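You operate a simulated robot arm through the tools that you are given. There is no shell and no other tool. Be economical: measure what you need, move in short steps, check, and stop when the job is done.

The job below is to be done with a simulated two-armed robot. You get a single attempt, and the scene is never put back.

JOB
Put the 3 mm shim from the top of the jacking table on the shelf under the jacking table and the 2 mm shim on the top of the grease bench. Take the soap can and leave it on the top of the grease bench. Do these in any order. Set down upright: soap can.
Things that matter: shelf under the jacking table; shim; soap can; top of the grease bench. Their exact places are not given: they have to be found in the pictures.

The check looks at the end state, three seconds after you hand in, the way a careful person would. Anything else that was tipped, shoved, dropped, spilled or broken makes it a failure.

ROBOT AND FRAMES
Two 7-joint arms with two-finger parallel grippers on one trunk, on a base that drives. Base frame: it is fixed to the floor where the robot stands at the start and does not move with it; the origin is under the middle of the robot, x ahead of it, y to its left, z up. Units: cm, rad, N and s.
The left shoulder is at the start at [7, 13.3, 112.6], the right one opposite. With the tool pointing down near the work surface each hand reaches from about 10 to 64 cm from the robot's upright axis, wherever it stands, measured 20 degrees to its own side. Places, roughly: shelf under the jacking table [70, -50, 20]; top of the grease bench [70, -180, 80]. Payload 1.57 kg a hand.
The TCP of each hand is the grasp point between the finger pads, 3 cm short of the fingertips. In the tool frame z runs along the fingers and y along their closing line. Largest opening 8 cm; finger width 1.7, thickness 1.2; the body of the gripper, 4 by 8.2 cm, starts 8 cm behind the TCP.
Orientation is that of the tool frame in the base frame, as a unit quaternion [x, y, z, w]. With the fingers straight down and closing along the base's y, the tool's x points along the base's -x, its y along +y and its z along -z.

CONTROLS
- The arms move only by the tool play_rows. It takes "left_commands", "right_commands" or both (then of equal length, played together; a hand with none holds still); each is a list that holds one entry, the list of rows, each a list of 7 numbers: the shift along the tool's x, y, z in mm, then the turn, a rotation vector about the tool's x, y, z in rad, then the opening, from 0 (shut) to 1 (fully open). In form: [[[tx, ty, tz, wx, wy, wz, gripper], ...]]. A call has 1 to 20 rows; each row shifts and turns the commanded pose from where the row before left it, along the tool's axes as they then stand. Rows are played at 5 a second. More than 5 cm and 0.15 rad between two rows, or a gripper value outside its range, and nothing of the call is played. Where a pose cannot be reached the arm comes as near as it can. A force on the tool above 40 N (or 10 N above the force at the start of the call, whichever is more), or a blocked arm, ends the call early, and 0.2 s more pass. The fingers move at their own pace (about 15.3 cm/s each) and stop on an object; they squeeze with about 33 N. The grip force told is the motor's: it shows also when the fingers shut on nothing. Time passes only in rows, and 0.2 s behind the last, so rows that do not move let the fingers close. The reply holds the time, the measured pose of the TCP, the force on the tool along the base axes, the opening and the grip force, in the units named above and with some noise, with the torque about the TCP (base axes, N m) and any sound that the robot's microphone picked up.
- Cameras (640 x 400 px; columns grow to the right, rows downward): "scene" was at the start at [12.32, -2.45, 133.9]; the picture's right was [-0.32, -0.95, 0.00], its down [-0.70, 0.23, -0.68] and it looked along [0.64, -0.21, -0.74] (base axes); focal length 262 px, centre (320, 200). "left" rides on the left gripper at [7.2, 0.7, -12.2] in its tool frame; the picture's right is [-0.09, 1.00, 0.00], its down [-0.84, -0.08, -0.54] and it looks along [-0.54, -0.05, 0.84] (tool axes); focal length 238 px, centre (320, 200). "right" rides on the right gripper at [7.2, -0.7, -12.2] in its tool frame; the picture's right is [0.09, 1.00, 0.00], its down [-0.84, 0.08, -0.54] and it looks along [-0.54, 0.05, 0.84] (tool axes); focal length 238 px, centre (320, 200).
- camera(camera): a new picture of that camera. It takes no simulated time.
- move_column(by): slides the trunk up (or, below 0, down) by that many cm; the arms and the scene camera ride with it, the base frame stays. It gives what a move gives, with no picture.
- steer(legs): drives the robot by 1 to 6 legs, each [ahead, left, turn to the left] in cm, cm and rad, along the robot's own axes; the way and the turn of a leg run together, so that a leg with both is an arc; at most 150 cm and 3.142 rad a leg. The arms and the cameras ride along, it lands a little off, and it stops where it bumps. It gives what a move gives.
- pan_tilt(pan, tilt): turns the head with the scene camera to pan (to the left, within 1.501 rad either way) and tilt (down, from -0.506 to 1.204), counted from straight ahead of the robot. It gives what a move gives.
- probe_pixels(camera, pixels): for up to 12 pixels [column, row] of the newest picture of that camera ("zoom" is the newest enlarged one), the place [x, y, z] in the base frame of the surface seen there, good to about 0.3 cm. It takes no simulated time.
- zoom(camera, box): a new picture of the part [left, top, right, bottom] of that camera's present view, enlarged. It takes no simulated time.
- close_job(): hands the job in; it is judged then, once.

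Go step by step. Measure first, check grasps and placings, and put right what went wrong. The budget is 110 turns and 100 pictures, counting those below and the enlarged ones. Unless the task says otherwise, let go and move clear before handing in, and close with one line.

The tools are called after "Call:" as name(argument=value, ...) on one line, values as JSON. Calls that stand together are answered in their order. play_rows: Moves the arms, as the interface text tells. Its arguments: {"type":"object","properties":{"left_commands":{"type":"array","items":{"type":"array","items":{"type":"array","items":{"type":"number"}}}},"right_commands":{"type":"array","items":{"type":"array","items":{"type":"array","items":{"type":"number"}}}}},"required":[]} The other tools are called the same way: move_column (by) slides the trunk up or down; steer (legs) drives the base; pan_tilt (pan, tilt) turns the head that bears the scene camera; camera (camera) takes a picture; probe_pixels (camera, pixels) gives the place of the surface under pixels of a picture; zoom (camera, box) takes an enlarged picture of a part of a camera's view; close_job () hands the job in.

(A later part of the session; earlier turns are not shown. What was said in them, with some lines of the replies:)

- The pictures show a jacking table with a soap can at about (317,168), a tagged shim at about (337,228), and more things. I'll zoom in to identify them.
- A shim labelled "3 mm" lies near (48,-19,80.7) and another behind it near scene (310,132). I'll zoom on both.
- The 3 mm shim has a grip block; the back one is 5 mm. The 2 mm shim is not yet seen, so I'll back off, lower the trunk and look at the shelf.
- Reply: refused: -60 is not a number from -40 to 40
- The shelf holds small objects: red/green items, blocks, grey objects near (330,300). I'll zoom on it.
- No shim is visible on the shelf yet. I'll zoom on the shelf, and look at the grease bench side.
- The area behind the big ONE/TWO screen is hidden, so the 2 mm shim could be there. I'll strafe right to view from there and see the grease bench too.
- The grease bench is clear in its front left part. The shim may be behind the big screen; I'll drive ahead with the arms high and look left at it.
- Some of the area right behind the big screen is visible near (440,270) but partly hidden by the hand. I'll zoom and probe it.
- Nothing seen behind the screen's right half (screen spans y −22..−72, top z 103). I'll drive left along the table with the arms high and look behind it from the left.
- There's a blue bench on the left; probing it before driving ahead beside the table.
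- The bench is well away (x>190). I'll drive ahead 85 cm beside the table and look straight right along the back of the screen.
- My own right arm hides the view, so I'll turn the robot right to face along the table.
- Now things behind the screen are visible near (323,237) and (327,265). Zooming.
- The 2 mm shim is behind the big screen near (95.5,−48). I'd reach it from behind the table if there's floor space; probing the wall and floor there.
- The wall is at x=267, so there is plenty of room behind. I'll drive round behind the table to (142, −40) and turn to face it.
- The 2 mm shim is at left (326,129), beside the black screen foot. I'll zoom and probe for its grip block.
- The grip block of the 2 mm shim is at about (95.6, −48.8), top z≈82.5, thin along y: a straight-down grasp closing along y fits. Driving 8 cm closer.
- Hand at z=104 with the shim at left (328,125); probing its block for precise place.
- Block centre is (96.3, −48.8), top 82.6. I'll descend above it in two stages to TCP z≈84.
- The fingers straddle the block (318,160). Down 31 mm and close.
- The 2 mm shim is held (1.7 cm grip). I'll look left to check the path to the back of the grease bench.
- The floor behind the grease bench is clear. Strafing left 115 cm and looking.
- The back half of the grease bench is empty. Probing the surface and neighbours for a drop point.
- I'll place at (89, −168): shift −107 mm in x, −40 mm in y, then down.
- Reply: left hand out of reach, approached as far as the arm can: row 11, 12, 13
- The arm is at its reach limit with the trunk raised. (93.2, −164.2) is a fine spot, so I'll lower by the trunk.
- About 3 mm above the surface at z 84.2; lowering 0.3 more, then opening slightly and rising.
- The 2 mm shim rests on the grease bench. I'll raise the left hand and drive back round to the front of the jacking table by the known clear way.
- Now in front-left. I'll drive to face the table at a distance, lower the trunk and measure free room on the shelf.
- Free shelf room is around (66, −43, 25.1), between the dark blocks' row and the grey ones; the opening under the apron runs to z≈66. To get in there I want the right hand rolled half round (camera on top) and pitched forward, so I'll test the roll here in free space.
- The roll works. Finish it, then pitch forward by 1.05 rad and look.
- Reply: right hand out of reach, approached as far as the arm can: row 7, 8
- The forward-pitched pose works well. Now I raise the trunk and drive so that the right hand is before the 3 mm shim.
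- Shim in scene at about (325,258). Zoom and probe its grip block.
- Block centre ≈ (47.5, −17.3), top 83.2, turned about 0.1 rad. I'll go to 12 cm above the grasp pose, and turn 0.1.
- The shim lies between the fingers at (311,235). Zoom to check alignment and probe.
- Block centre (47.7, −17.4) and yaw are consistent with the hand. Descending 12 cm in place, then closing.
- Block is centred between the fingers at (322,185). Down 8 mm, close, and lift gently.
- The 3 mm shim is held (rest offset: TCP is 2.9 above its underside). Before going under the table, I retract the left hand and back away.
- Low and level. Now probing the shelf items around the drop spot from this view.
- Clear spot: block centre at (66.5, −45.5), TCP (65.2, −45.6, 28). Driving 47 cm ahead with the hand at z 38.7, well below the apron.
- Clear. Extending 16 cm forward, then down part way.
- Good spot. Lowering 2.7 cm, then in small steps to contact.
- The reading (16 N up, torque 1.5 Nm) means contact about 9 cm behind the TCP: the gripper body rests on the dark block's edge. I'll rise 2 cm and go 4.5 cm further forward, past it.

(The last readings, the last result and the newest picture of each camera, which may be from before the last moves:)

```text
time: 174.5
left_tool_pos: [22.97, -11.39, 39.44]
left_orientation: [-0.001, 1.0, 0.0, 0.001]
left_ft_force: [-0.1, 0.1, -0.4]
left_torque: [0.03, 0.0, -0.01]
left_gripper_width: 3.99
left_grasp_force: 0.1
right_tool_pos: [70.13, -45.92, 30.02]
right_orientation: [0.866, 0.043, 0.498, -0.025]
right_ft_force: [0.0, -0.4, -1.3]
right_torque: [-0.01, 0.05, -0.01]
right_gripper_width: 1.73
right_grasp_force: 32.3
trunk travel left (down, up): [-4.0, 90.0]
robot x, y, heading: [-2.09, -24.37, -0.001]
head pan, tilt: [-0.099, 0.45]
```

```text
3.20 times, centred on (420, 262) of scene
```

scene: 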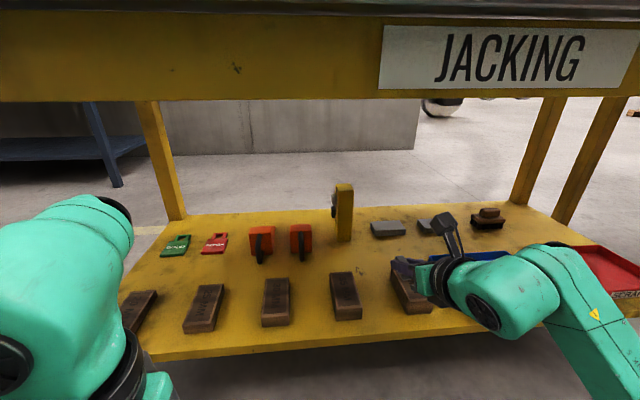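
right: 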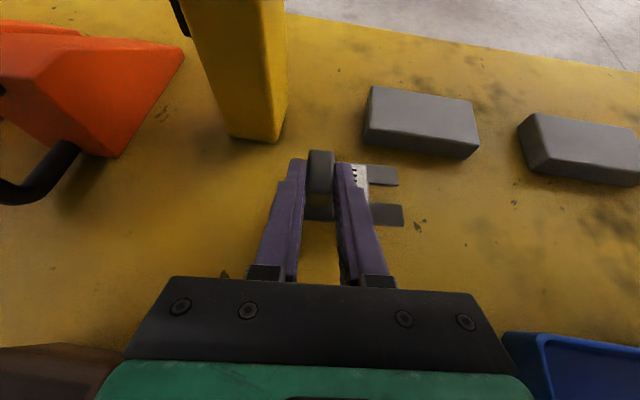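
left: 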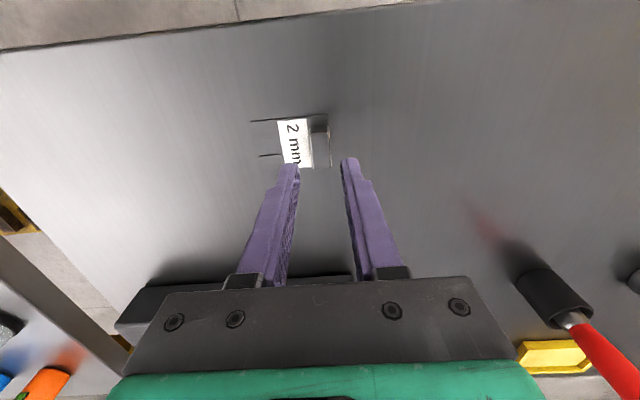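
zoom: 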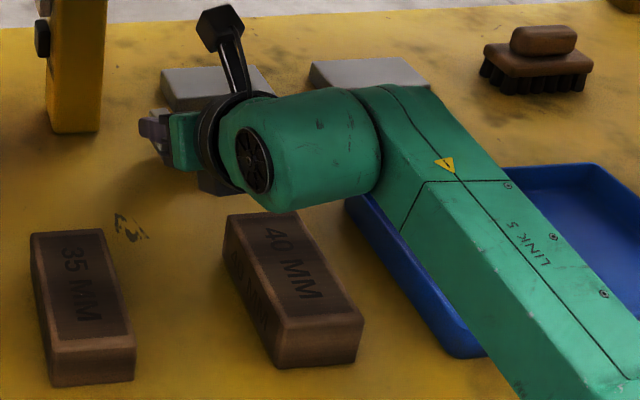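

Free again and the body is now past the 40 MM block. Lowering 1.3 cm and checking force.

Call:
play_rows(right_commands=[[[-6, 0, 3.5, 0, 0, 0, 0], [-5.3, 0, 3, 0, 0, 0, 0], [0, 0, 0, 0, 0, 0, 0]]])

Call:
play_rows(right_commands=[[[-2.6, 0, 1.5, 0, 0, 0, 0], [0, 0, 0, 0, 0, 0, 0]]])

Call:
camera(camera="right")

```text
time: 175.3
left_tool_pos: [23.12, -11.26, 39.41]
left_orientation: [-0.001, 1.0, 0.0, 0.001]
left_ft_force: [-0.5, 0.5, -0.4]
left_torque: [-0.01, 0.0, -0.01]
left_gripper_width: 4.01
left_grasp_force: 0.1
right_tool_pos: [69.9, -45.74, 28.67]
right_orientation: [0.866, 0.043, 0.498, -0.026]
right_ft_force: [0.0, 0.1, -1.1]
right_torque: [-0.01, -0.01, -0.05]
right_gripper_width: 1.73
right_grasp_force: 31.8
trunk travel left (down, up): [-4.0, 90.0]
robot x, y, heading: [-2.13, -24.3, 0.001]
head pan, tilt: [-0.099, 0.45]
```

```text
time: 175.9
left_tool_pos: [22.99, -11.4, 39.53]
left_orientation: [0.0, 1.0, 0.0, 0.0]
left_ft_force: [-0.1, -0.6, 0.5]
left_torque: [0.01, 0.02, 0.03]
left_gripper_width: 4.0
left_grasp_force: 0.2
right_tool_pos: [69.84, -45.96, 28.43]
right_orientation: [0.866, 0.043, 0.498, -0.026]
right_ft_force: [-0.8, 0.4, -1.2]
right_torque: [0.02, 0.02, -0.04]
right_gripper_width: 1.71
right_grasp_force: 32.3
trunk travel left (down, up): [-4.0, 90.0]
robot x, y, heading: [-2.0, -24.59, -0.001]
head pan, tilt: [-0.099, 0.45]
```

```text
37 pictures are left
```

right: 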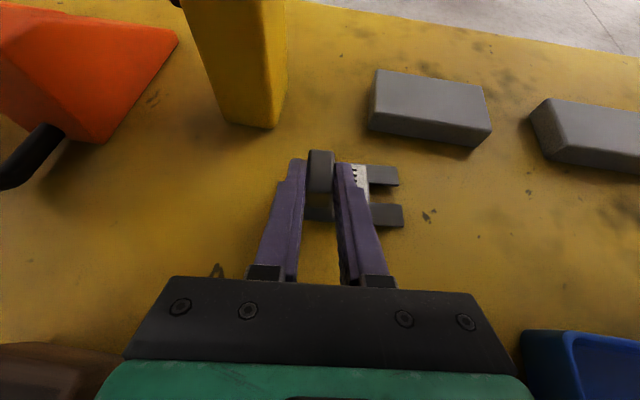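

Free still; lowering 3 mm more.

Call:
play_rows(right_commands=[[[-3, 0, 1.7, 0, 0, 0, 0], [0, 0, 0, 0, 0, 0, 0]]])

Call:
play_rows(right_commands=[[[-1.7, 0, 1, 0, 0, 0, 0], [0, 0, 0, 0, 0, 0, 0]]])

```text
time: 176.5
left_tool_pos: [23.06, -11.37, 39.58]
left_orientation: [-0.001, 1.0, 0.0, 0.001]
left_ft_force: [0.3, 0.1, 0.0]
left_torque: [0.0, 0.02, 0.0]
left_gripper_width: 4.0
left_grasp_force: 0.1
right_tool_pos: [69.76, -45.89, 28.01]
right_orientation: [0.866, 0.043, 0.497, -0.026]
right_ft_force: [-0.9, -0.3, -1.9]
right_torque: [0.03, 0.02, 0.04]
right_gripper_width: 1.68
right_grasp_force: 32.1
trunk travel left (down, up): [-4.0, 90.0]
robot x, y, heading: [-2.49, -24.25, 0.002]
head pan, tilt: [-0.099, 0.45]
```

```text
time: 177.1
left_tool_pos: [23.04, -11.41, 39.49]
left_orientation: [-0.001, 1.0, -0.001, 0.001]
left_ft_force: [-0.2, -0.3, -0.5]
left_torque: [0.02, 0.0, -0.02]
left_gripper_width: 4.04
left_grasp_force: 0.1
right_tool_pos: [69.78, -45.89, 27.97]
right_orientation: [0.866, 0.042, 0.498, -0.025]
right_ft_force: [1.4, -0.2, 1.6]
right_torque: [0.0, 0.32, 0.06]
right_gripper_width: 1.73
right_grasp_force: 31.9
trunk travel left (down, up): [-4.0, 90.0]
robot x, y, heading: [-2.34, -24.52, -0.002]
head pan, tilt: [-0.099, 0.45]
```

About at the rest height (z 27.97) with only ~3 N. Opening, then rising and withdrawing straight back.

Call:
play_rows(right_commands=[[[0, 0, 0, 0, 0, 0, 0.3], [0, 0, 0, 0, 0, 0, 0.4], [0, 0, 0, 0, 0, 0, 0.4], [9, 0, -5, 0, 0, 0, 0.4], [17, 0, -10, 0, 0, 0, 0.4], [26, 0, -15, 0, 0, 0, 0.4], [0, 0, 0, 0, 0, 0, 0.4]]])

Call:
camera(camera="right")

```text
time: 178.7
left_tool_pos: [22.97, -11.37, 39.46]
left_orientation: [-0.002, 1.0, 0.0, 0.001]
left_ft_force: [-0.5, 0.1, 0.3]
left_torque: [0.02, 0.02, 0.03]
left_gripper_width: 3.99
left_grasp_force: 0.0
right_tool_pos: [70.07, -45.78, 33.99]
right_orientation: [0.865, 0.043, 0.499, -0.026]
right_ft_force: [-0.2, -0.3, 0.1]
right_torque: [0.02, 0.01, 0.01]
right_gripper_width: 3.23
right_grasp_force: 0.1
trunk travel left (down, up): [-4.0, 90.0]
robot x, y, heading: [-1.89, -24.25, -0.002]
head pan, tilt: [-0.099, 0.45]
```

```text
36 pictures are left
```

right: 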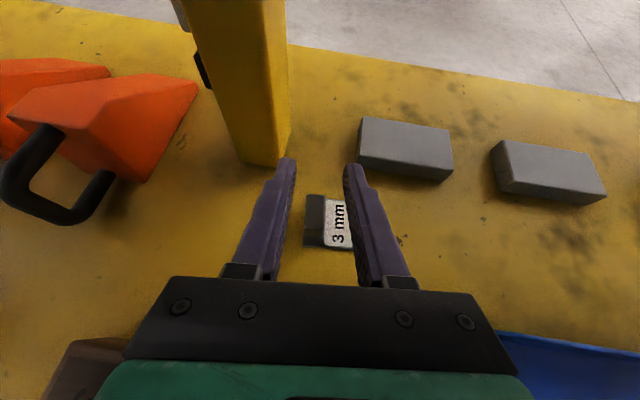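

The 3 mm shim lies flat on the shelf. Withdrawing up and back, then driving back.

Call:
play_rows(right_commands=[[[26, 0, -15, 0, 0, 0, 0.4], [-22, -4.5, -38, 0, 0, 0, 0.4], [-22, -4.5, -38, 0, 0, 0, 0.4], [-22, -4.5, -38, 0, 0, 0, 0.4], [-22, -4.5, -38, 0, 0, 0, 0.4], [-22, -4.5, -38, 0, 0, 0, 0.4], [0, 0, 0, 0, 0, 0, 0.4]]])

Call:
steer(legs=[[-48, 0, 0]])

Call:
camera(camera="scene")

```text
time: 180.3
left_tool_pos: [23.13, -11.34, 39.32]
left_orientation: [-0.001, 1.0, -0.001, 0.001]
left_ft_force: [0.0, -0.1, -0.7]
left_torque: [0.0, 0.05, 0.02]
left_gripper_width: 4.03
left_grasp_force: 0.0
right_tool_pos: [47.77, -45.67, 37.07]
right_orientation: [0.866, 0.043, 0.498, -0.025]
right_ft_force: [0.3, -0.6, 0.2]
right_torque: [0.02, 0.0, -0.03]
right_gripper_width: 3.2
right_grasp_force: 0.1
trunk travel left (down, up): [-4.0, 90.0]
robot x, y, heading: [-2.06, -24.29, -0.0]
head pan, tilt: [-0.099, 0.45]
```

```text
time: 183.2
left_tool_pos: [-25.37, -11.29, 39.26]
left_orientation: [0.006, 1.0, 0.0, 0.0]
left_ft_force: [0.3, -0.2, 0.2]
left_torque: [0.03, -0.05, 0.01]
left_gripper_width: 4.0
left_grasp_force: 0.1
right_tool_pos: [-1.02, -46.1, 37.05]
right_orientation: [0.865, 0.037, 0.499, -0.022]
right_ft_force: [0.6, 0.8, -0.7]
right_torque: [0.0, 0.01, 0.01]
right_gripper_width: 3.19
right_grasp_force: 0.1
trunk travel left (down, up): [-4.0, 90.0]
robot x, y, heading: [-50.52, -23.9, -0.013]
head pan, tilt: [-0.099, 0.45]
```

```text
35 pictures are left
```

scene: 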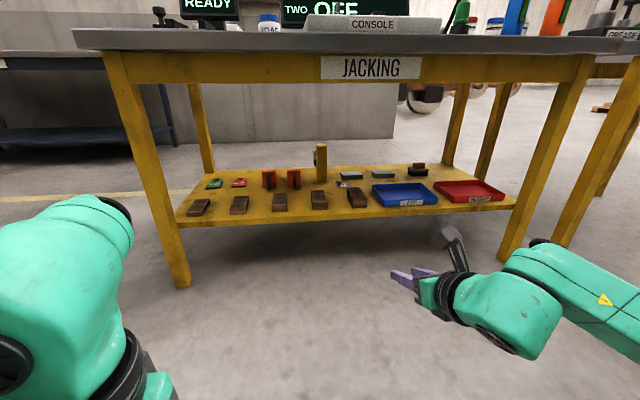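

Call:
zoom(camera="scene", box=[260, 140, 450, 225])

Call:
probe_pixels(camera="scene", pixels=[[319, 192], [355, 189], [320, 206], [359, 204], [352, 176], [343, 184]])

```text
3.37 times, centred on (355, 182) of scene
```

zoom: 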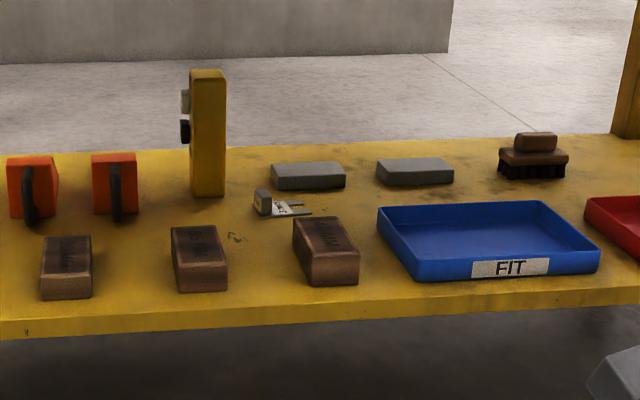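

```text
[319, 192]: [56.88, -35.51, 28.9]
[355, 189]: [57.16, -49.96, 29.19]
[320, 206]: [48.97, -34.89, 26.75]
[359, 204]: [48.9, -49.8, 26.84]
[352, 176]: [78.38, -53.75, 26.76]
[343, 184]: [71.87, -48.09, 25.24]
```

The shim is on the shelf and neighbouring blocks are unmoved. Next the soap can: raising the trunk and driving so the right hand is before it.

Call:
move_column(by=40)

Call:
move_column(by=32)

Call:
steer(legs=[[0, 26, 0.013], [46, 0, 0]])

Call:
pan_tilt(pan=-0.3, tilt=0.75)

Call:
zoom(camera="scene", box=[220, 100, 420, 225])

Call:
camera(camera="right")

```text
time: 187.0
left_tool_pos: [-25.37, -11.32, 79.48]
left_orientation: [0.006, 1.0, 0.0, 0.001]
left_ft_force: [-1.2, -0.6, -0.6]
left_torque: [-0.04, -0.01, -0.02]
left_gripper_width: 4.0
left_grasp_force: 0.0
right_tool_pos: [-1.11, -46.18, 77.06]
right_orientation: [0.866, 0.037, 0.498, -0.022]
right_ft_force: [0.3, 0.4, -0.1]
right_torque: [0.03, 0.01, -0.02]
right_gripper_width: 3.21
right_grasp_force: 0.1
trunk travel left (down, up): [-44.0, 50.0]
robot x, y, heading: [-50.93, -23.72, -0.014]
head pan, tilt: [-0.099, 0.45]
```

```text
time: 190.2
left_tool_pos: [-25.4, -11.32, 111.51]
left_orientation: [0.006, 1.0, -0.001, 0.001]
left_ft_force: [0.0, -0.3, 0.4]
left_torque: [0.02, -0.02, 0.0]
left_gripper_width: 4.0
left_grasp_force: 0.0
right_tool_pos: [-1.06, -46.08, 109.08]
right_orientation: [0.866, 0.036, 0.498, -0.022]
right_ft_force: [-0.9, 0.0, 0.5]
right_torque: [0.01, 0.01, -0.02]
right_gripper_width: 3.19
right_grasp_force: 0.0
trunk travel left (down, up): [-76.0, 18.0]
robot x, y, heading: [-50.88, -24.22, -0.014]
head pan, tilt: [-0.099, 0.45]
```

```text
time: 194.4
left_tool_pos: [20.64, 15.41, 111.49]
left_orientation: [-0.001, 1.0, -0.001, 0.002]
left_ft_force: [0.3, -0.1, 0.5]
left_torque: [-0.01, 0.02, -0.01]
left_gripper_width: 3.98
left_grasp_force: 0.0
right_tool_pos: [45.47, -19.03, 109.03]
right_orientation: [0.865, 0.041, 0.499, -0.024]
right_ft_force: [0.0, -0.6, -0.4]
right_torque: [-0.03, -0.01, -0.04]
right_gripper_width: 3.2
right_grasp_force: 0.1
trunk travel left (down, up): [-76.0, 18.0]
robot x, y, heading: [-4.18, 2.48, -0.002]
head pan, tilt: [-0.099, 0.45]
```

```text
time: 195.2
left_tool_pos: [20.71, 15.37, 111.44]
left_orientation: [-0.001, 1.0, 0.0, 0.001]
left_ft_force: [0.9, 0.0, -0.1]
left_torque: [0.02, -0.01, -0.01]
left_gripper_width: 4.02
left_grasp_force: 0.0
right_tool_pos: [45.6, -19.0, 108.91]
right_orientation: [0.866, 0.042, 0.497, -0.025]
right_ft_force: [-0.2, -0.9, -0.7]
right_torque: [0.01, -0.02, -0.01]
right_gripper_width: 3.18
right_grasp_force: 0.1
trunk travel left (down, up): [-76.0, 18.0]
robot x, y, heading: [-4.14, 2.32, 0.003]
head pan, tilt: [-0.3, 0.75]
```

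```text
3.20 times, centred on (320, 162) of scene
```

zoom: 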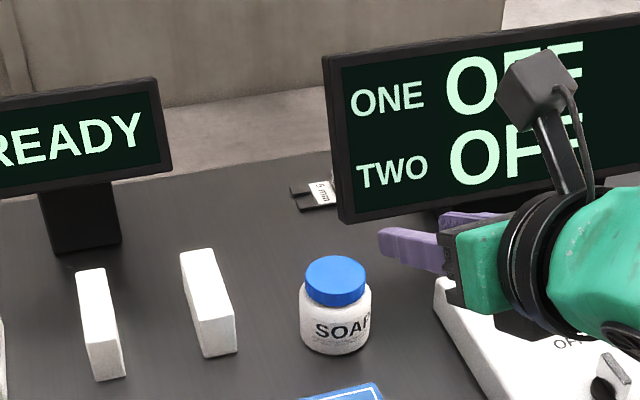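

```text
32 pictures are left
```

right: 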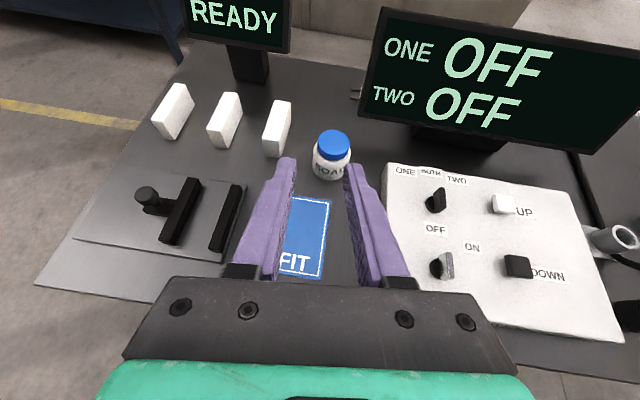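

Measuring the soap can's width and height from the enlarged wrist view.

Call:
zoom(camera="right", box=[284, 115, 380, 190])

Call:
probe_pixels(camera="right", pixels=[[333, 143], [319, 147], [346, 147], [333, 131], [333, 170], [315, 165], [349, 165], [332, 182]])

```text
5.33 times, centred on (332, 152) of right
```

zoom: 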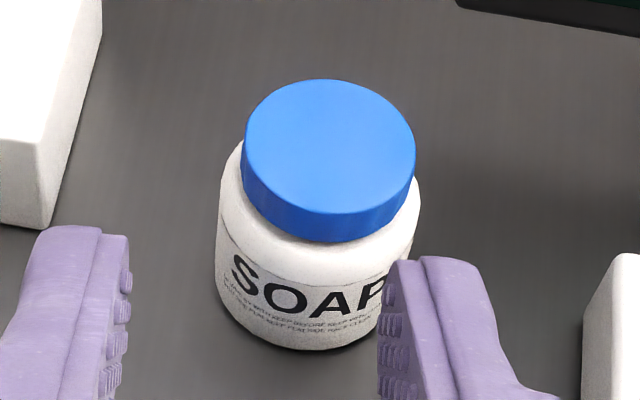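

```text
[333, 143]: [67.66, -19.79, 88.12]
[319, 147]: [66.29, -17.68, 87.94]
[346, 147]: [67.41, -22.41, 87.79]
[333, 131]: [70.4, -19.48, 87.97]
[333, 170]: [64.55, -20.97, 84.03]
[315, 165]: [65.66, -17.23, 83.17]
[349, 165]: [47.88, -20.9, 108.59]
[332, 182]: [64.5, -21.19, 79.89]
```

Lid is 5.8 cm across, top z 88.1, centre (67.65, −19.9); the body is ~7.3, so I'll grip the lid. Moving to a pre-grasp point 10 cm back along the fingers.

Call:
play_rows(right_commands=[[[-15.4, 6.3, 35, 0, 0, 0, 0.97], [-15.4, 6.3, 35, 0, 0, 0, 0.97], [-15.4, 6.3, 35, 0, 0, 0, 0.97], [-15.4, 6.3, 35, 0, 0, 0, 0.97], [-15.4, 6.3, 35, 0, 0, 0, 0.97], [0, 0, 0, 0, 0, 0, 0.97], [0, 0, 0, 0, 0, 0, 0.97]]])

Call:
camera(camera="right")

Call:
camera(camera="scene")

```text
time: 196.8
left_tool_pos: [20.53, 15.47, 111.54]
left_orientation: [-0.001, 1.0, 0.0, 0.001]
left_ft_force: [-1.0, 0.0, -1.0]
left_torque: [-0.01, -0.02, -0.01]
left_gripper_width: 4.0
left_grasp_force: 0.1
right_tool_pos: [57.06, -21.15, 93.72]
right_orientation: [0.866, 0.043, 0.498, -0.025]
right_ft_force: [0.8, -0.1, -0.1]
right_torque: [0.01, 0.01, 0.01]
right_gripper_width: 7.77
right_grasp_force: 0.1
trunk travel left (down, up): [-76.0, 18.0]
robot x, y, heading: [-4.3, 2.82, 0.006]
head pan, tilt: [-0.3, 0.75]
```

```text
30 pictures are left
```

right: 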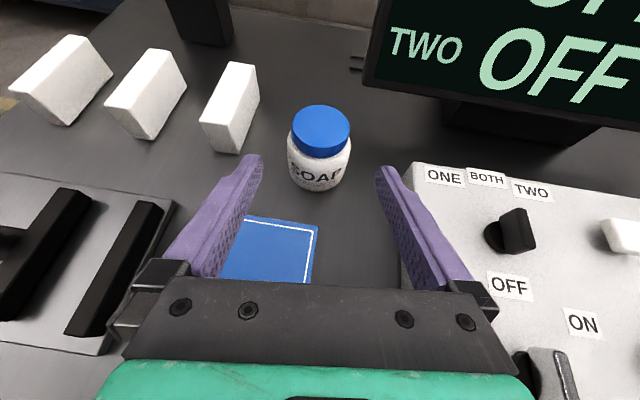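

```text
29 pictures are left
```

scene: 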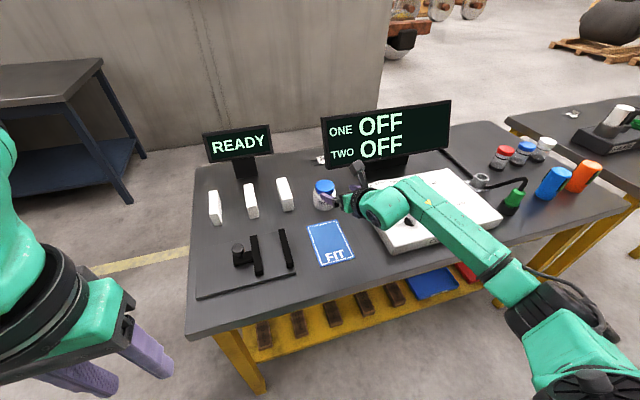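

The can is centred between the fingers (320,130). I'll check the forearm's height over the console knobs before descending.

Call:
probe_pixels(camera="scene", pixels=[[430, 205], [460, 232], [490, 262], [385, 205], [405, 222], [440, 240], [470, 200]])

Call:
probe_pixels(camera="right", pixels=[[322, 126], [300, 135], [345, 130], [318, 165]])

```text
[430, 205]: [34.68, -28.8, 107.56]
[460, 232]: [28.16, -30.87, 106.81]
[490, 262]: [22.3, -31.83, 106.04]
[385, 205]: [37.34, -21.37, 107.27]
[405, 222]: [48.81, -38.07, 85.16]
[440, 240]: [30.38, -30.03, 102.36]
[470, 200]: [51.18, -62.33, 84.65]
```

```text
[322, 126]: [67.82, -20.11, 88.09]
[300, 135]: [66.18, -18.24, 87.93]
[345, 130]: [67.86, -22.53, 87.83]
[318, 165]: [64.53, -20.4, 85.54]
```

Forearm is well clear (z≥95). Advancing 103 mm along the fingers.

Call:
play_rows(right_commands=[[[0, 0, 35, 0, 0, 0, 0.97], [0, 0, 30, 0, 0, 0, 0.97], [0, 0, 20, 0, 0, 0, 0.97], [0, 0, 18, 0, 0, 0, 0.97], [0, 0, 0, 0, 0, 0, 0.97]]])

Call:
camera(camera="right")

Call:
zoom(camera="scene", box=[290, 160, 386, 220])

```text
time: 198.0
left_tool_pos: [20.6, 15.41, 111.41]
left_orientation: [-0.001, 1.0, 0.0, 0.002]
left_ft_force: [0.2, -0.5, -0.3]
left_torque: [-0.02, -0.04, 0.02]
left_gripper_width: 4.01
left_grasp_force: 0.0
right_tool_pos: [65.87, -20.16, 88.7]
right_orientation: [0.865, 0.042, 0.499, -0.025]
right_ft_force: [-0.2, 1.2, 0.3]
right_torque: [0.0, 0.01, 0.03]
right_gripper_width: 7.76
right_grasp_force: 0.1
trunk travel left (down, up): [-76.0, 18.0]
robot x, y, heading: [-4.56, 2.32, -0.0]
head pan, tilt: [-0.3, 0.75]
```

```text
28 pictures are left
```

right: 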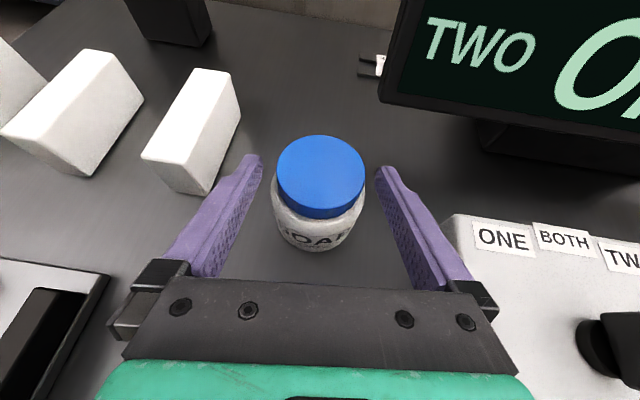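

```text
6.67 times, centred on (338, 190) of scene
```

zoom: 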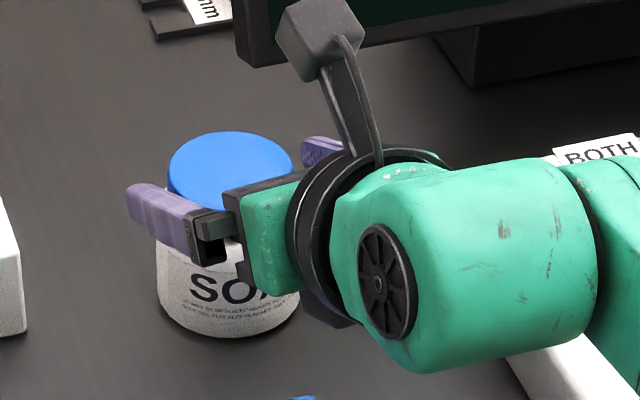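

Fingers flank the lid. Lower 2 mm and close.

Call:
play_rows(right_commands=[[[-1.7, 0, 1, 0, 0, 0, 0.97], [0, 0, 0, 0, 0, 0, 0.6], [0, 0, 0, 0, 0, 0, 0], [0, 0, 0, 0, 0, 0, 0], [0, 0, 0, 0, 0, 0, 0], [0, 0, 0, 0, 0, 0, 0]]])

Call:
play_rows(right_commands=[[[9, 0, -5, 0, 0, 0, 0], [9, 0, -5, 0, 0, 0, 0], [9, 0, -5, 0, 0, 0, 0], [0, 0, 0, 0, 0, 0, 0]]])

Call:
camera(camera="right")

Call:
zoom(camera="scene", box=[290, 150, 386, 210])

```text
time: 199.4
left_tool_pos: [20.58, 15.42, 111.39]
left_orientation: [-0.001, 1.0, 0.0, 0.001]
left_ft_force: [0.3, 0.1, -0.1]
left_torque: [0.01, -0.01, 0.01]
left_gripper_width: 4.0
left_grasp_force: 0.1
right_tool_pos: [66.01, -20.26, 88.41]
right_orientation: [0.866, 0.043, 0.498, -0.026]
right_ft_force: [0.0, 0.2, -0.7]
right_torque: [-0.01, 0.03, 0.03]
right_gripper_width: 5.76
right_grasp_force: 33.5
trunk travel left (down, up): [-76.0, 18.0]
robot x, y, heading: [-4.52, 2.66, -0.0]
head pan, tilt: [-0.3, 0.75]
```

```text
time: 200.4
left_tool_pos: [20.68, 15.32, 111.44]
left_orientation: [-0.001, 1.0, -0.001, 0.001]
left_ft_force: [-0.8, -0.1, -0.2]
left_torque: [0.02, -0.03, -0.04]
left_gripper_width: 4.01
left_grasp_force: 0.1
right_tool_pos: [65.97, -20.21, 91.36]
right_orientation: [0.866, 0.043, 0.497, -0.026]
right_ft_force: [-0.5, 0.6, -1.8]
right_torque: [-0.04, 0.05, -0.01]
right_gripper_width: 5.75
right_grasp_force: 32.9
trunk travel left (down, up): [-76.0, 18.0]
robot x, y, heading: [-4.51, 2.29, 0.001]
head pan, tilt: [-0.3, 0.75]
```

```text
26 pictures are left
```

right: 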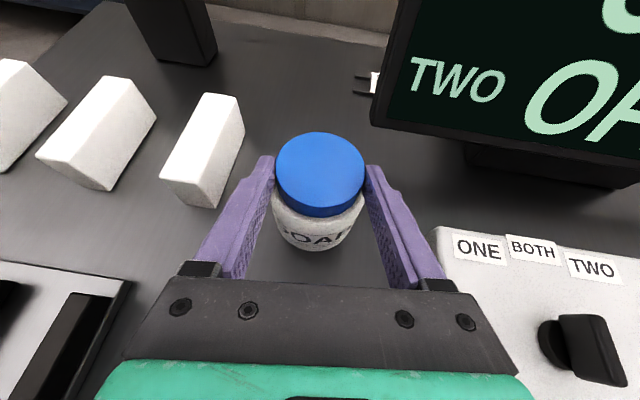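

```text
6.67 times, centred on (338, 180) of scene
```

zoom: 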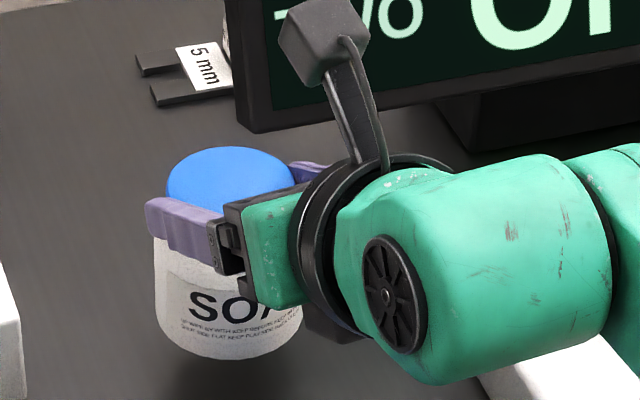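

The can is lifted, lid and body together and upright. Raising further, pulling back, and driving towards the front of the grease bench.

Call:
play_rows(right_commands=[[[22, 0, -12.5, 0, 0, 0, 0], [22, 0, -12.5, 0, 0, 0, 0], [22, 0, -12.5, 0, 0, 0, 0], [22, 0, -12.5, 0, 0, 0, 0], [22, 0, -12.5, 0, 0, 0, 0], [-12, -2.4, -21, 0, 0, 0, 0], [-15, -3, -26, 0, 0, 0, 0], [-15, -3, -26, 0, 0, 0, 0], [-15, -3, -26, 0, 0, 0, 0], [-15, -3, -26, 0, 0, 0, 0], [-10, -2, -17, 0, 0, 0, 0], [0, 0, 0, 0, 0, 0, 0]]])

Call:
steer(legs=[[-40, 0, 0], [0, -70, 0], [0, -70, 0]])

Call:
pan_tilt(pan=0.0, tilt=0.5)

Call:
camera(camera="scene")

```text
time: 203.0
left_tool_pos: [20.83, 15.43, 111.43]
left_orientation: [-0.001, 1.0, 0.0, 0.001]
left_ft_force: [0.2, -0.2, 0.4]
left_torque: [0.01, 0.0, 0.02]
left_gripper_width: 4.05
left_grasp_force: 0.0
right_tool_pos: [49.54, -20.11, 103.85]
right_orientation: [0.866, 0.042, 0.498, -0.025]
right_ft_force: [-0.7, 0.2, -1.5]
right_torque: [0.06, 0.03, 0.01]
right_gripper_width: 5.76
right_grasp_force: 32.9
trunk travel left (down, up): [-76.0, 18.0]
robot x, y, heading: [-4.4, 2.4, -0.001]
head pan, tilt: [-0.3, 0.75]
```

```text
time: 212.4
left_tool_pos: [-18.13, -123.15, 111.37]
left_orientation: [-0.014, 1.0, 0.0, 0.001]
left_ft_force: [0.0, -0.6, 0.6]
left_torque: [-0.01, 0.02, -0.01]
left_gripper_width: 4.0
left_grasp_force: 0.1
right_tool_pos: [11.73, -157.97, 104.0]
right_orientation: [0.865, 0.053, 0.497, -0.031]
right_ft_force: [0.5, -0.1, -1.7]
right_torque: [0.02, 0.05, -0.01]
right_gripper_width: 5.76
right_grasp_force: 32.9
trunk travel left (down, up): [-76.0, 18.0]
robot x, y, heading: [-42.83, -137.08, 0.024]
head pan, tilt: [-0.3, 0.75]
```

```text
time: 213.2
left_tool_pos: [-18.03, -123.33, 111.5]
left_orientation: [-0.014, 1.0, 0.0, 0.0]
left_ft_force: [-0.5, 0.0, -0.4]
left_torque: [0.01, 0.01, -0.02]
left_gripper_width: 4.02
left_grasp_force: 0.1
right_tool_pos: [11.7, -158.04, 104.04]
right_orientation: [0.865, 0.054, 0.498, -0.032]
right_ft_force: [0.3, -0.1, -1.7]
right_torque: [0.0, 0.05, 0.02]
right_gripper_width: 5.77
right_grasp_force: 33.2
trunk travel left (down, up): [-76.0, 18.0]
robot x, y, heading: [-42.65, -137.39, 0.024]
head pan, tilt: [0.0, 0.499]
```

```text
24 pictures are left
```

scene: 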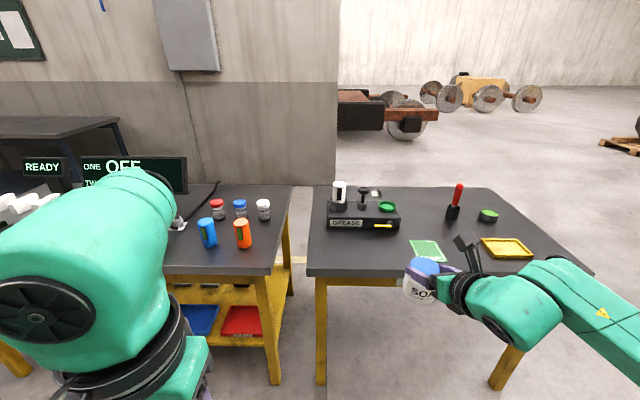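

The bench's front-left area around (365,255) is empty. Probing the surface and its neighbours.

Call:
probe_pixels(camera="scene", pixels=[[365, 255], [350, 230], [310, 272], [400, 272], [415, 243], [412, 262], [330, 255], [395, 229], [375, 193], [450, 205]])

Call:
zoom(camera="scene", box=[300, 170, 492, 290])

```text
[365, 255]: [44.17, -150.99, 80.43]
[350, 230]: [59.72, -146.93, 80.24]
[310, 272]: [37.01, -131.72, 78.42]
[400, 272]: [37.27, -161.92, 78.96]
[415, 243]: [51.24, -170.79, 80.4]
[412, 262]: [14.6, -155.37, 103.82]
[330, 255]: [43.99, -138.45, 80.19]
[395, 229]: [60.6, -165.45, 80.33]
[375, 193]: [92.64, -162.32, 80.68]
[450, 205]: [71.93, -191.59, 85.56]
```

```text
3.33 times, centred on (396, 230) of scene
```

zoom: 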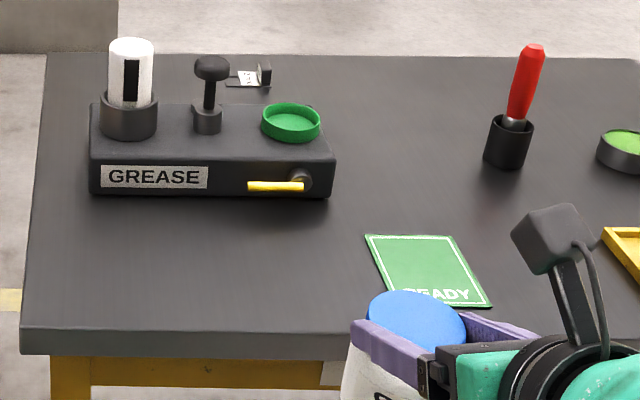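

Placing the can at (49, −150): free of box (x≥58) and card (y≤−163). Driving in with the can high.

Call:
steer(legs=[[0, 9, -0.024], [35, 0, 0]])

Call:
camera(camera="right")

```text
time: 216.1
left_tool_pos: [16.58, -114.71, 111.54]
left_orientation: [-0.002, 1.0, 0.0, 0.002]
left_ft_force: [-0.3, 0.7, 0.0]
left_torque: [0.0, 0.02, -0.01]
left_gripper_width: 3.99
left_grasp_force: 0.0
right_tool_pos: [45.57, -150.26, 104.01]
right_orientation: [0.866, 0.043, 0.498, -0.025]
right_ft_force: [-0.3, -0.1, -1.9]
right_torque: [-0.02, 0.04, -0.02]
right_gripper_width: 5.78
right_grasp_force: 32.8
trunk travel left (down, up): [-76.0, 18.0]
robot x, y, heading: [-8.61, -127.76, 0.006]
head pan, tilt: [0.0, 0.499]
```

```text
22 pictures are left
```

right: 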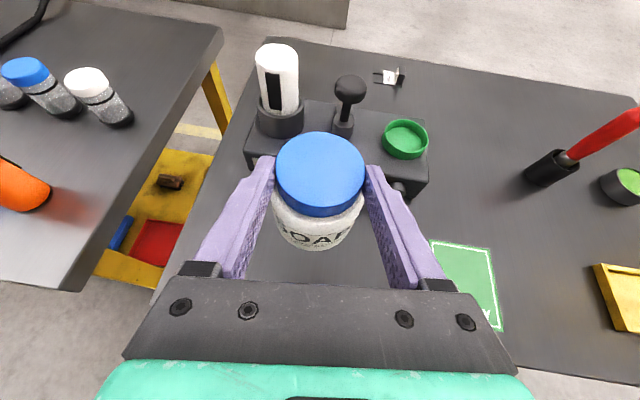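

Good spot. Lowering 12 cm, then 3 more gently.

Call:
play_rows(right_commands=[[[5, 1, 8.7, 0, 0, 0, 0], [-26, 0, 15, 0, 0, 0, 0], [-26, 0, 15, 0, 0, 0, 0], [-26, 0, 15, 0, 0, 0, 0], [-26, 0, 15, 0, 0, 0, 0], [-9, 0, 5, 0, 0, 0, 0], [-9, 0, 5, 0, 0, 0, 0], [-6, 0, 3.5, 0, 0, 0, 0], [0, 0, 0, 0, 0, 0, 0], [0, 0, 0, 0, 0, 0, 0]]])

Call:
camera(camera="right")

```text
time: 218.3
left_tool_pos: [16.68, -114.78, 111.37]
left_orientation: [-0.002, 1.0, 0.0, 0.001]
left_ft_force: [0.5, -0.6, -0.4]
left_torque: [-0.04, 0.02, -0.01]
left_gripper_width: 3.99
left_grasp_force: 0.1
right_tool_pos: [46.59, -150.23, 89.26]
right_orientation: [0.866, 0.043, 0.498, -0.026]
right_ft_force: [0.8, -0.1, -2.0]
right_torque: [0.01, 0.03, -0.04]
right_gripper_width: 5.75
right_grasp_force: 33.1
trunk travel left (down, up): [-76.0, 18.0]
robot x, y, heading: [-8.91, -127.96, -0.0]
head pan, tilt: [0.0, 0.499]
```

```text
21 pictures are left
```

right: 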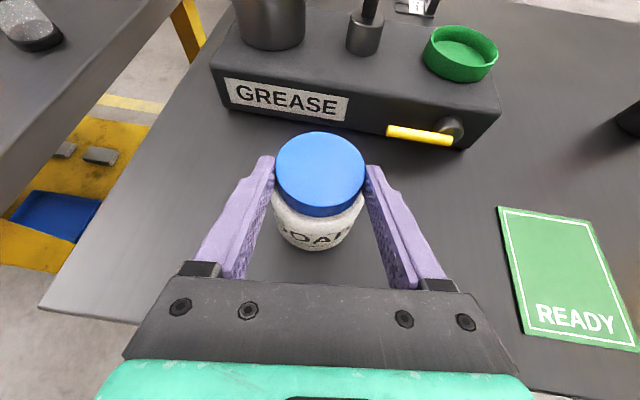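

About 0.8 cm to go; lowering in two small steps while watching the force.

Call:
play_rows(right_commands=[[[-3.5, 0, 2, 0, 0, 0, 0], [-1.7, 0, 1, 0, 0, 0, 0], [0, 0, 0, 0, 0, 0, 0]]])

Call:
play_rows(right_commands=[[[-1.7, 0, 1, 0, 0, 0, 0], [0, 0, 0, 0, 0, 0, 0]]])

```text
time: 219.1
left_tool_pos: [16.65, -114.79, 111.42]
left_orientation: [-0.001, 1.0, 0.0, 0.001]
left_ft_force: [0.1, 0.4, 0.0]
left_torque: [-0.02, -0.01, 0.0]
left_gripper_width: 4.01
left_grasp_force: 0.0
right_tool_pos: [46.58, -150.27, 88.6]
right_orientation: [0.866, 0.042, 0.498, -0.025]
right_ft_force: [-0.2, 0.8, -1.0]
right_torque: [0.0, 0.05, 0.03]
right_gripper_width: 5.78
right_grasp_force: 33.2
trunk travel left (down, up): [-76.0, 18.0]
robot x, y, heading: [-8.6, -127.6, 0.004]
head pan, tilt: [0.0, 0.499]
```

```text
time: 219.7
left_tool_pos: [16.7, -114.83, 111.44]
left_orientation: [-0.002, 1.0, 0.0, 0.002]
left_ft_force: [-0.1, -0.5, 0.4]
left_torque: [0.01, 0.03, -0.01]
left_gripper_width: 3.99
left_grasp_force: 0.2
right_tool_pos: [46.6, -150.26, 88.45]
right_orientation: [0.865, 0.043, 0.499, -0.025]
right_ft_force: [-0.9, 0.3, -1.4]
right_torque: [0.01, 0.03, 0.0]
right_gripper_width: 5.74
right_grasp_force: 33.3
trunk travel left (down, up): [-76.0, 18.0]
robot x, y, heading: [-8.54, -127.71, 0.0]
head pan, tilt: [0.0, 0.499]
```

At the rest height (88.45 vs 88.4 when grasped); 1 mm more, then open wide and withdraw along the fingers.

Call:
play_rows(right_commands=[[[-0.9, 0, 0.5, 0, 0, 0, 0], [0, 0, 0, 0, 0, 0, 0], [0, 0, 0, 0, 0, 0, 0.85], [0, 0, 0, 0, 0, 0, 0.97], [0, 0, 0, 0, 0, 0, 0.97], [0, 0, -20, 0, 0, 0, 0.97], [0, 0, -35, 0, 0, 0, 0.97], [0, 0, -40, 0, 0, 0, 0.97], [17, 0, -10, 0, 0, 0, 0.97], [35, 0, -20, 0, 0, 0, 0.97], [35, 0, -20, 0, 0, 0, 0.97], [0, 0, 0, 0, 0, 0, 0.97]]])

Call:
camera(camera="right")

```text
time: 222.3
left_tool_pos: [16.51, -114.82, 111.29]
left_orientation: [-0.002, 1.0, 0.0, 0.002]
left_ft_force: [-0.4, -0.2, -0.4]
left_torque: [-0.02, 0.02, -0.01]
left_gripper_width: 3.99
left_grasp_force: 0.1
right_tool_pos: [38.29, -151.02, 103.12]
right_orientation: [0.866, 0.043, 0.498, -0.026]
right_ft_force: [0.2, -0.1, -0.7]
right_torque: [0.02, 0.0, -0.03]
right_gripper_width: 7.76
right_grasp_force: 0.1
trunk travel left (down, up): [-76.0, 18.0]
robot x, y, heading: [-8.39, -127.81, -0.002]
head pan, tilt: [0.0, 0.499]
```

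```text
20 pictures are left
```

right: 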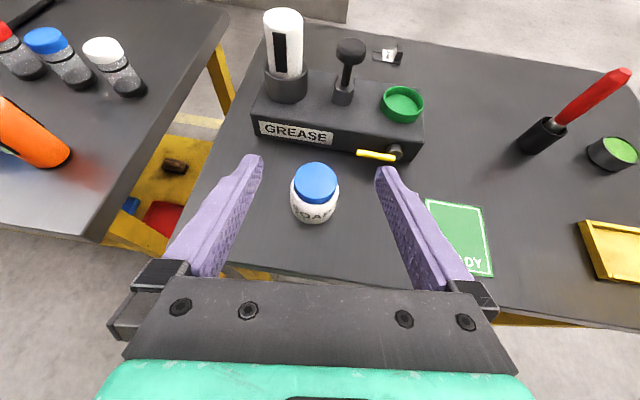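

The can stands upright on the grease bench, and the 2 mm shim is still visible behind. Backing off for a final overall look.

Call:
steer(legs=[[-45, 0, 0], [0, 60, 0]])

Call:
pan_tilt(pan=0.1, tilt=0.5)

Call:
camera(camera="scene")

Call:
camera(camera="right")

```text
time: 228.0
left_tool_pos: [-29.42, -55.0, 111.51]
left_orientation: [-0.007, 1.0, 0.0, 0.002]
left_ft_force: [0.2, 1.4, 0.6]
left_torque: [0.0, 0.0, -0.01]
left_gripper_width: 4.01
left_grasp_force: 0.1
right_tool_pos: [-7.22, -90.91, 103.25]
right_orientation: [0.866, 0.047, 0.498, -0.028]
right_ft_force: [0.4, 0.0, 0.1]
right_torque: [0.02, -0.01, 0.01]
right_gripper_width: 7.78
right_grasp_force: 0.0
trunk travel left (down, up): [-76.0, 18.0]
robot x, y, heading: [-54.2, -68.17, 0.011]
head pan, tilt: [0.0, 0.499]
```

```text
time: 228.7
left_tool_pos: [-29.34, -54.87, 111.44]
left_orientation: [-0.006, 1.0, -0.002, 0.001]
left_ft_force: [0.4, -0.3, 0.2]
left_torque: [0.01, 0.02, 0.02]
left_gripper_width: 3.99
left_grasp_force: 0.0
right_tool_pos: [-7.24, -90.86, 103.16]
right_orientation: [0.866, 0.047, 0.497, -0.028]
right_ft_force: [0.1, -0.6, -0.4]
right_torque: [-0.03, -0.02, 0.0]
right_gripper_width: 7.75
right_grasp_force: 0.0
trunk travel left (down, up): [-76.0, 18.0]
robot x, y, heading: [-54.41, -68.48, 0.01]
head pan, tilt: [0.099, 0.499]
```

```text
19 pictures are left
```

scene: 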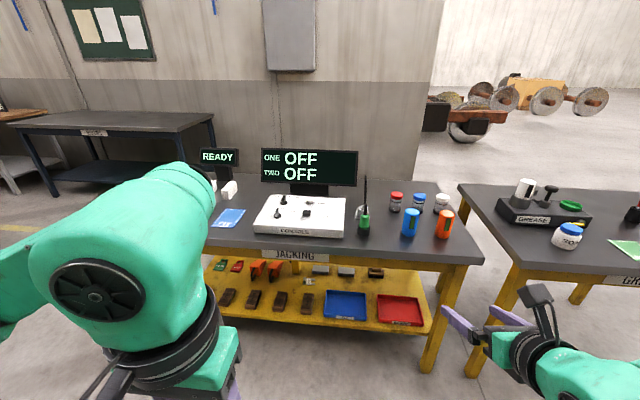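

```text
18 pictures are left
```

right: 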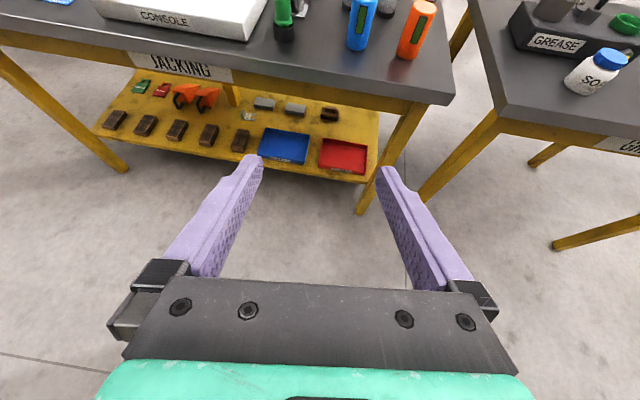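

The last pictures show the soap can upright on the grease bench, the 3 mm shim on the shelf, and nothing else disturbed; handing in.

Call:
close_job()

```text
The job is handed in.
```

The 3 mm shim is on the shelf under the jacking table, and the 2 mm shim and the upright soap can are on top of the grease bench. While I placed the 3 mm shim, the gripper pressed briefly (about 16 N) on one of the dark blocks on the shelf. Readings before and after show that block in the same place.
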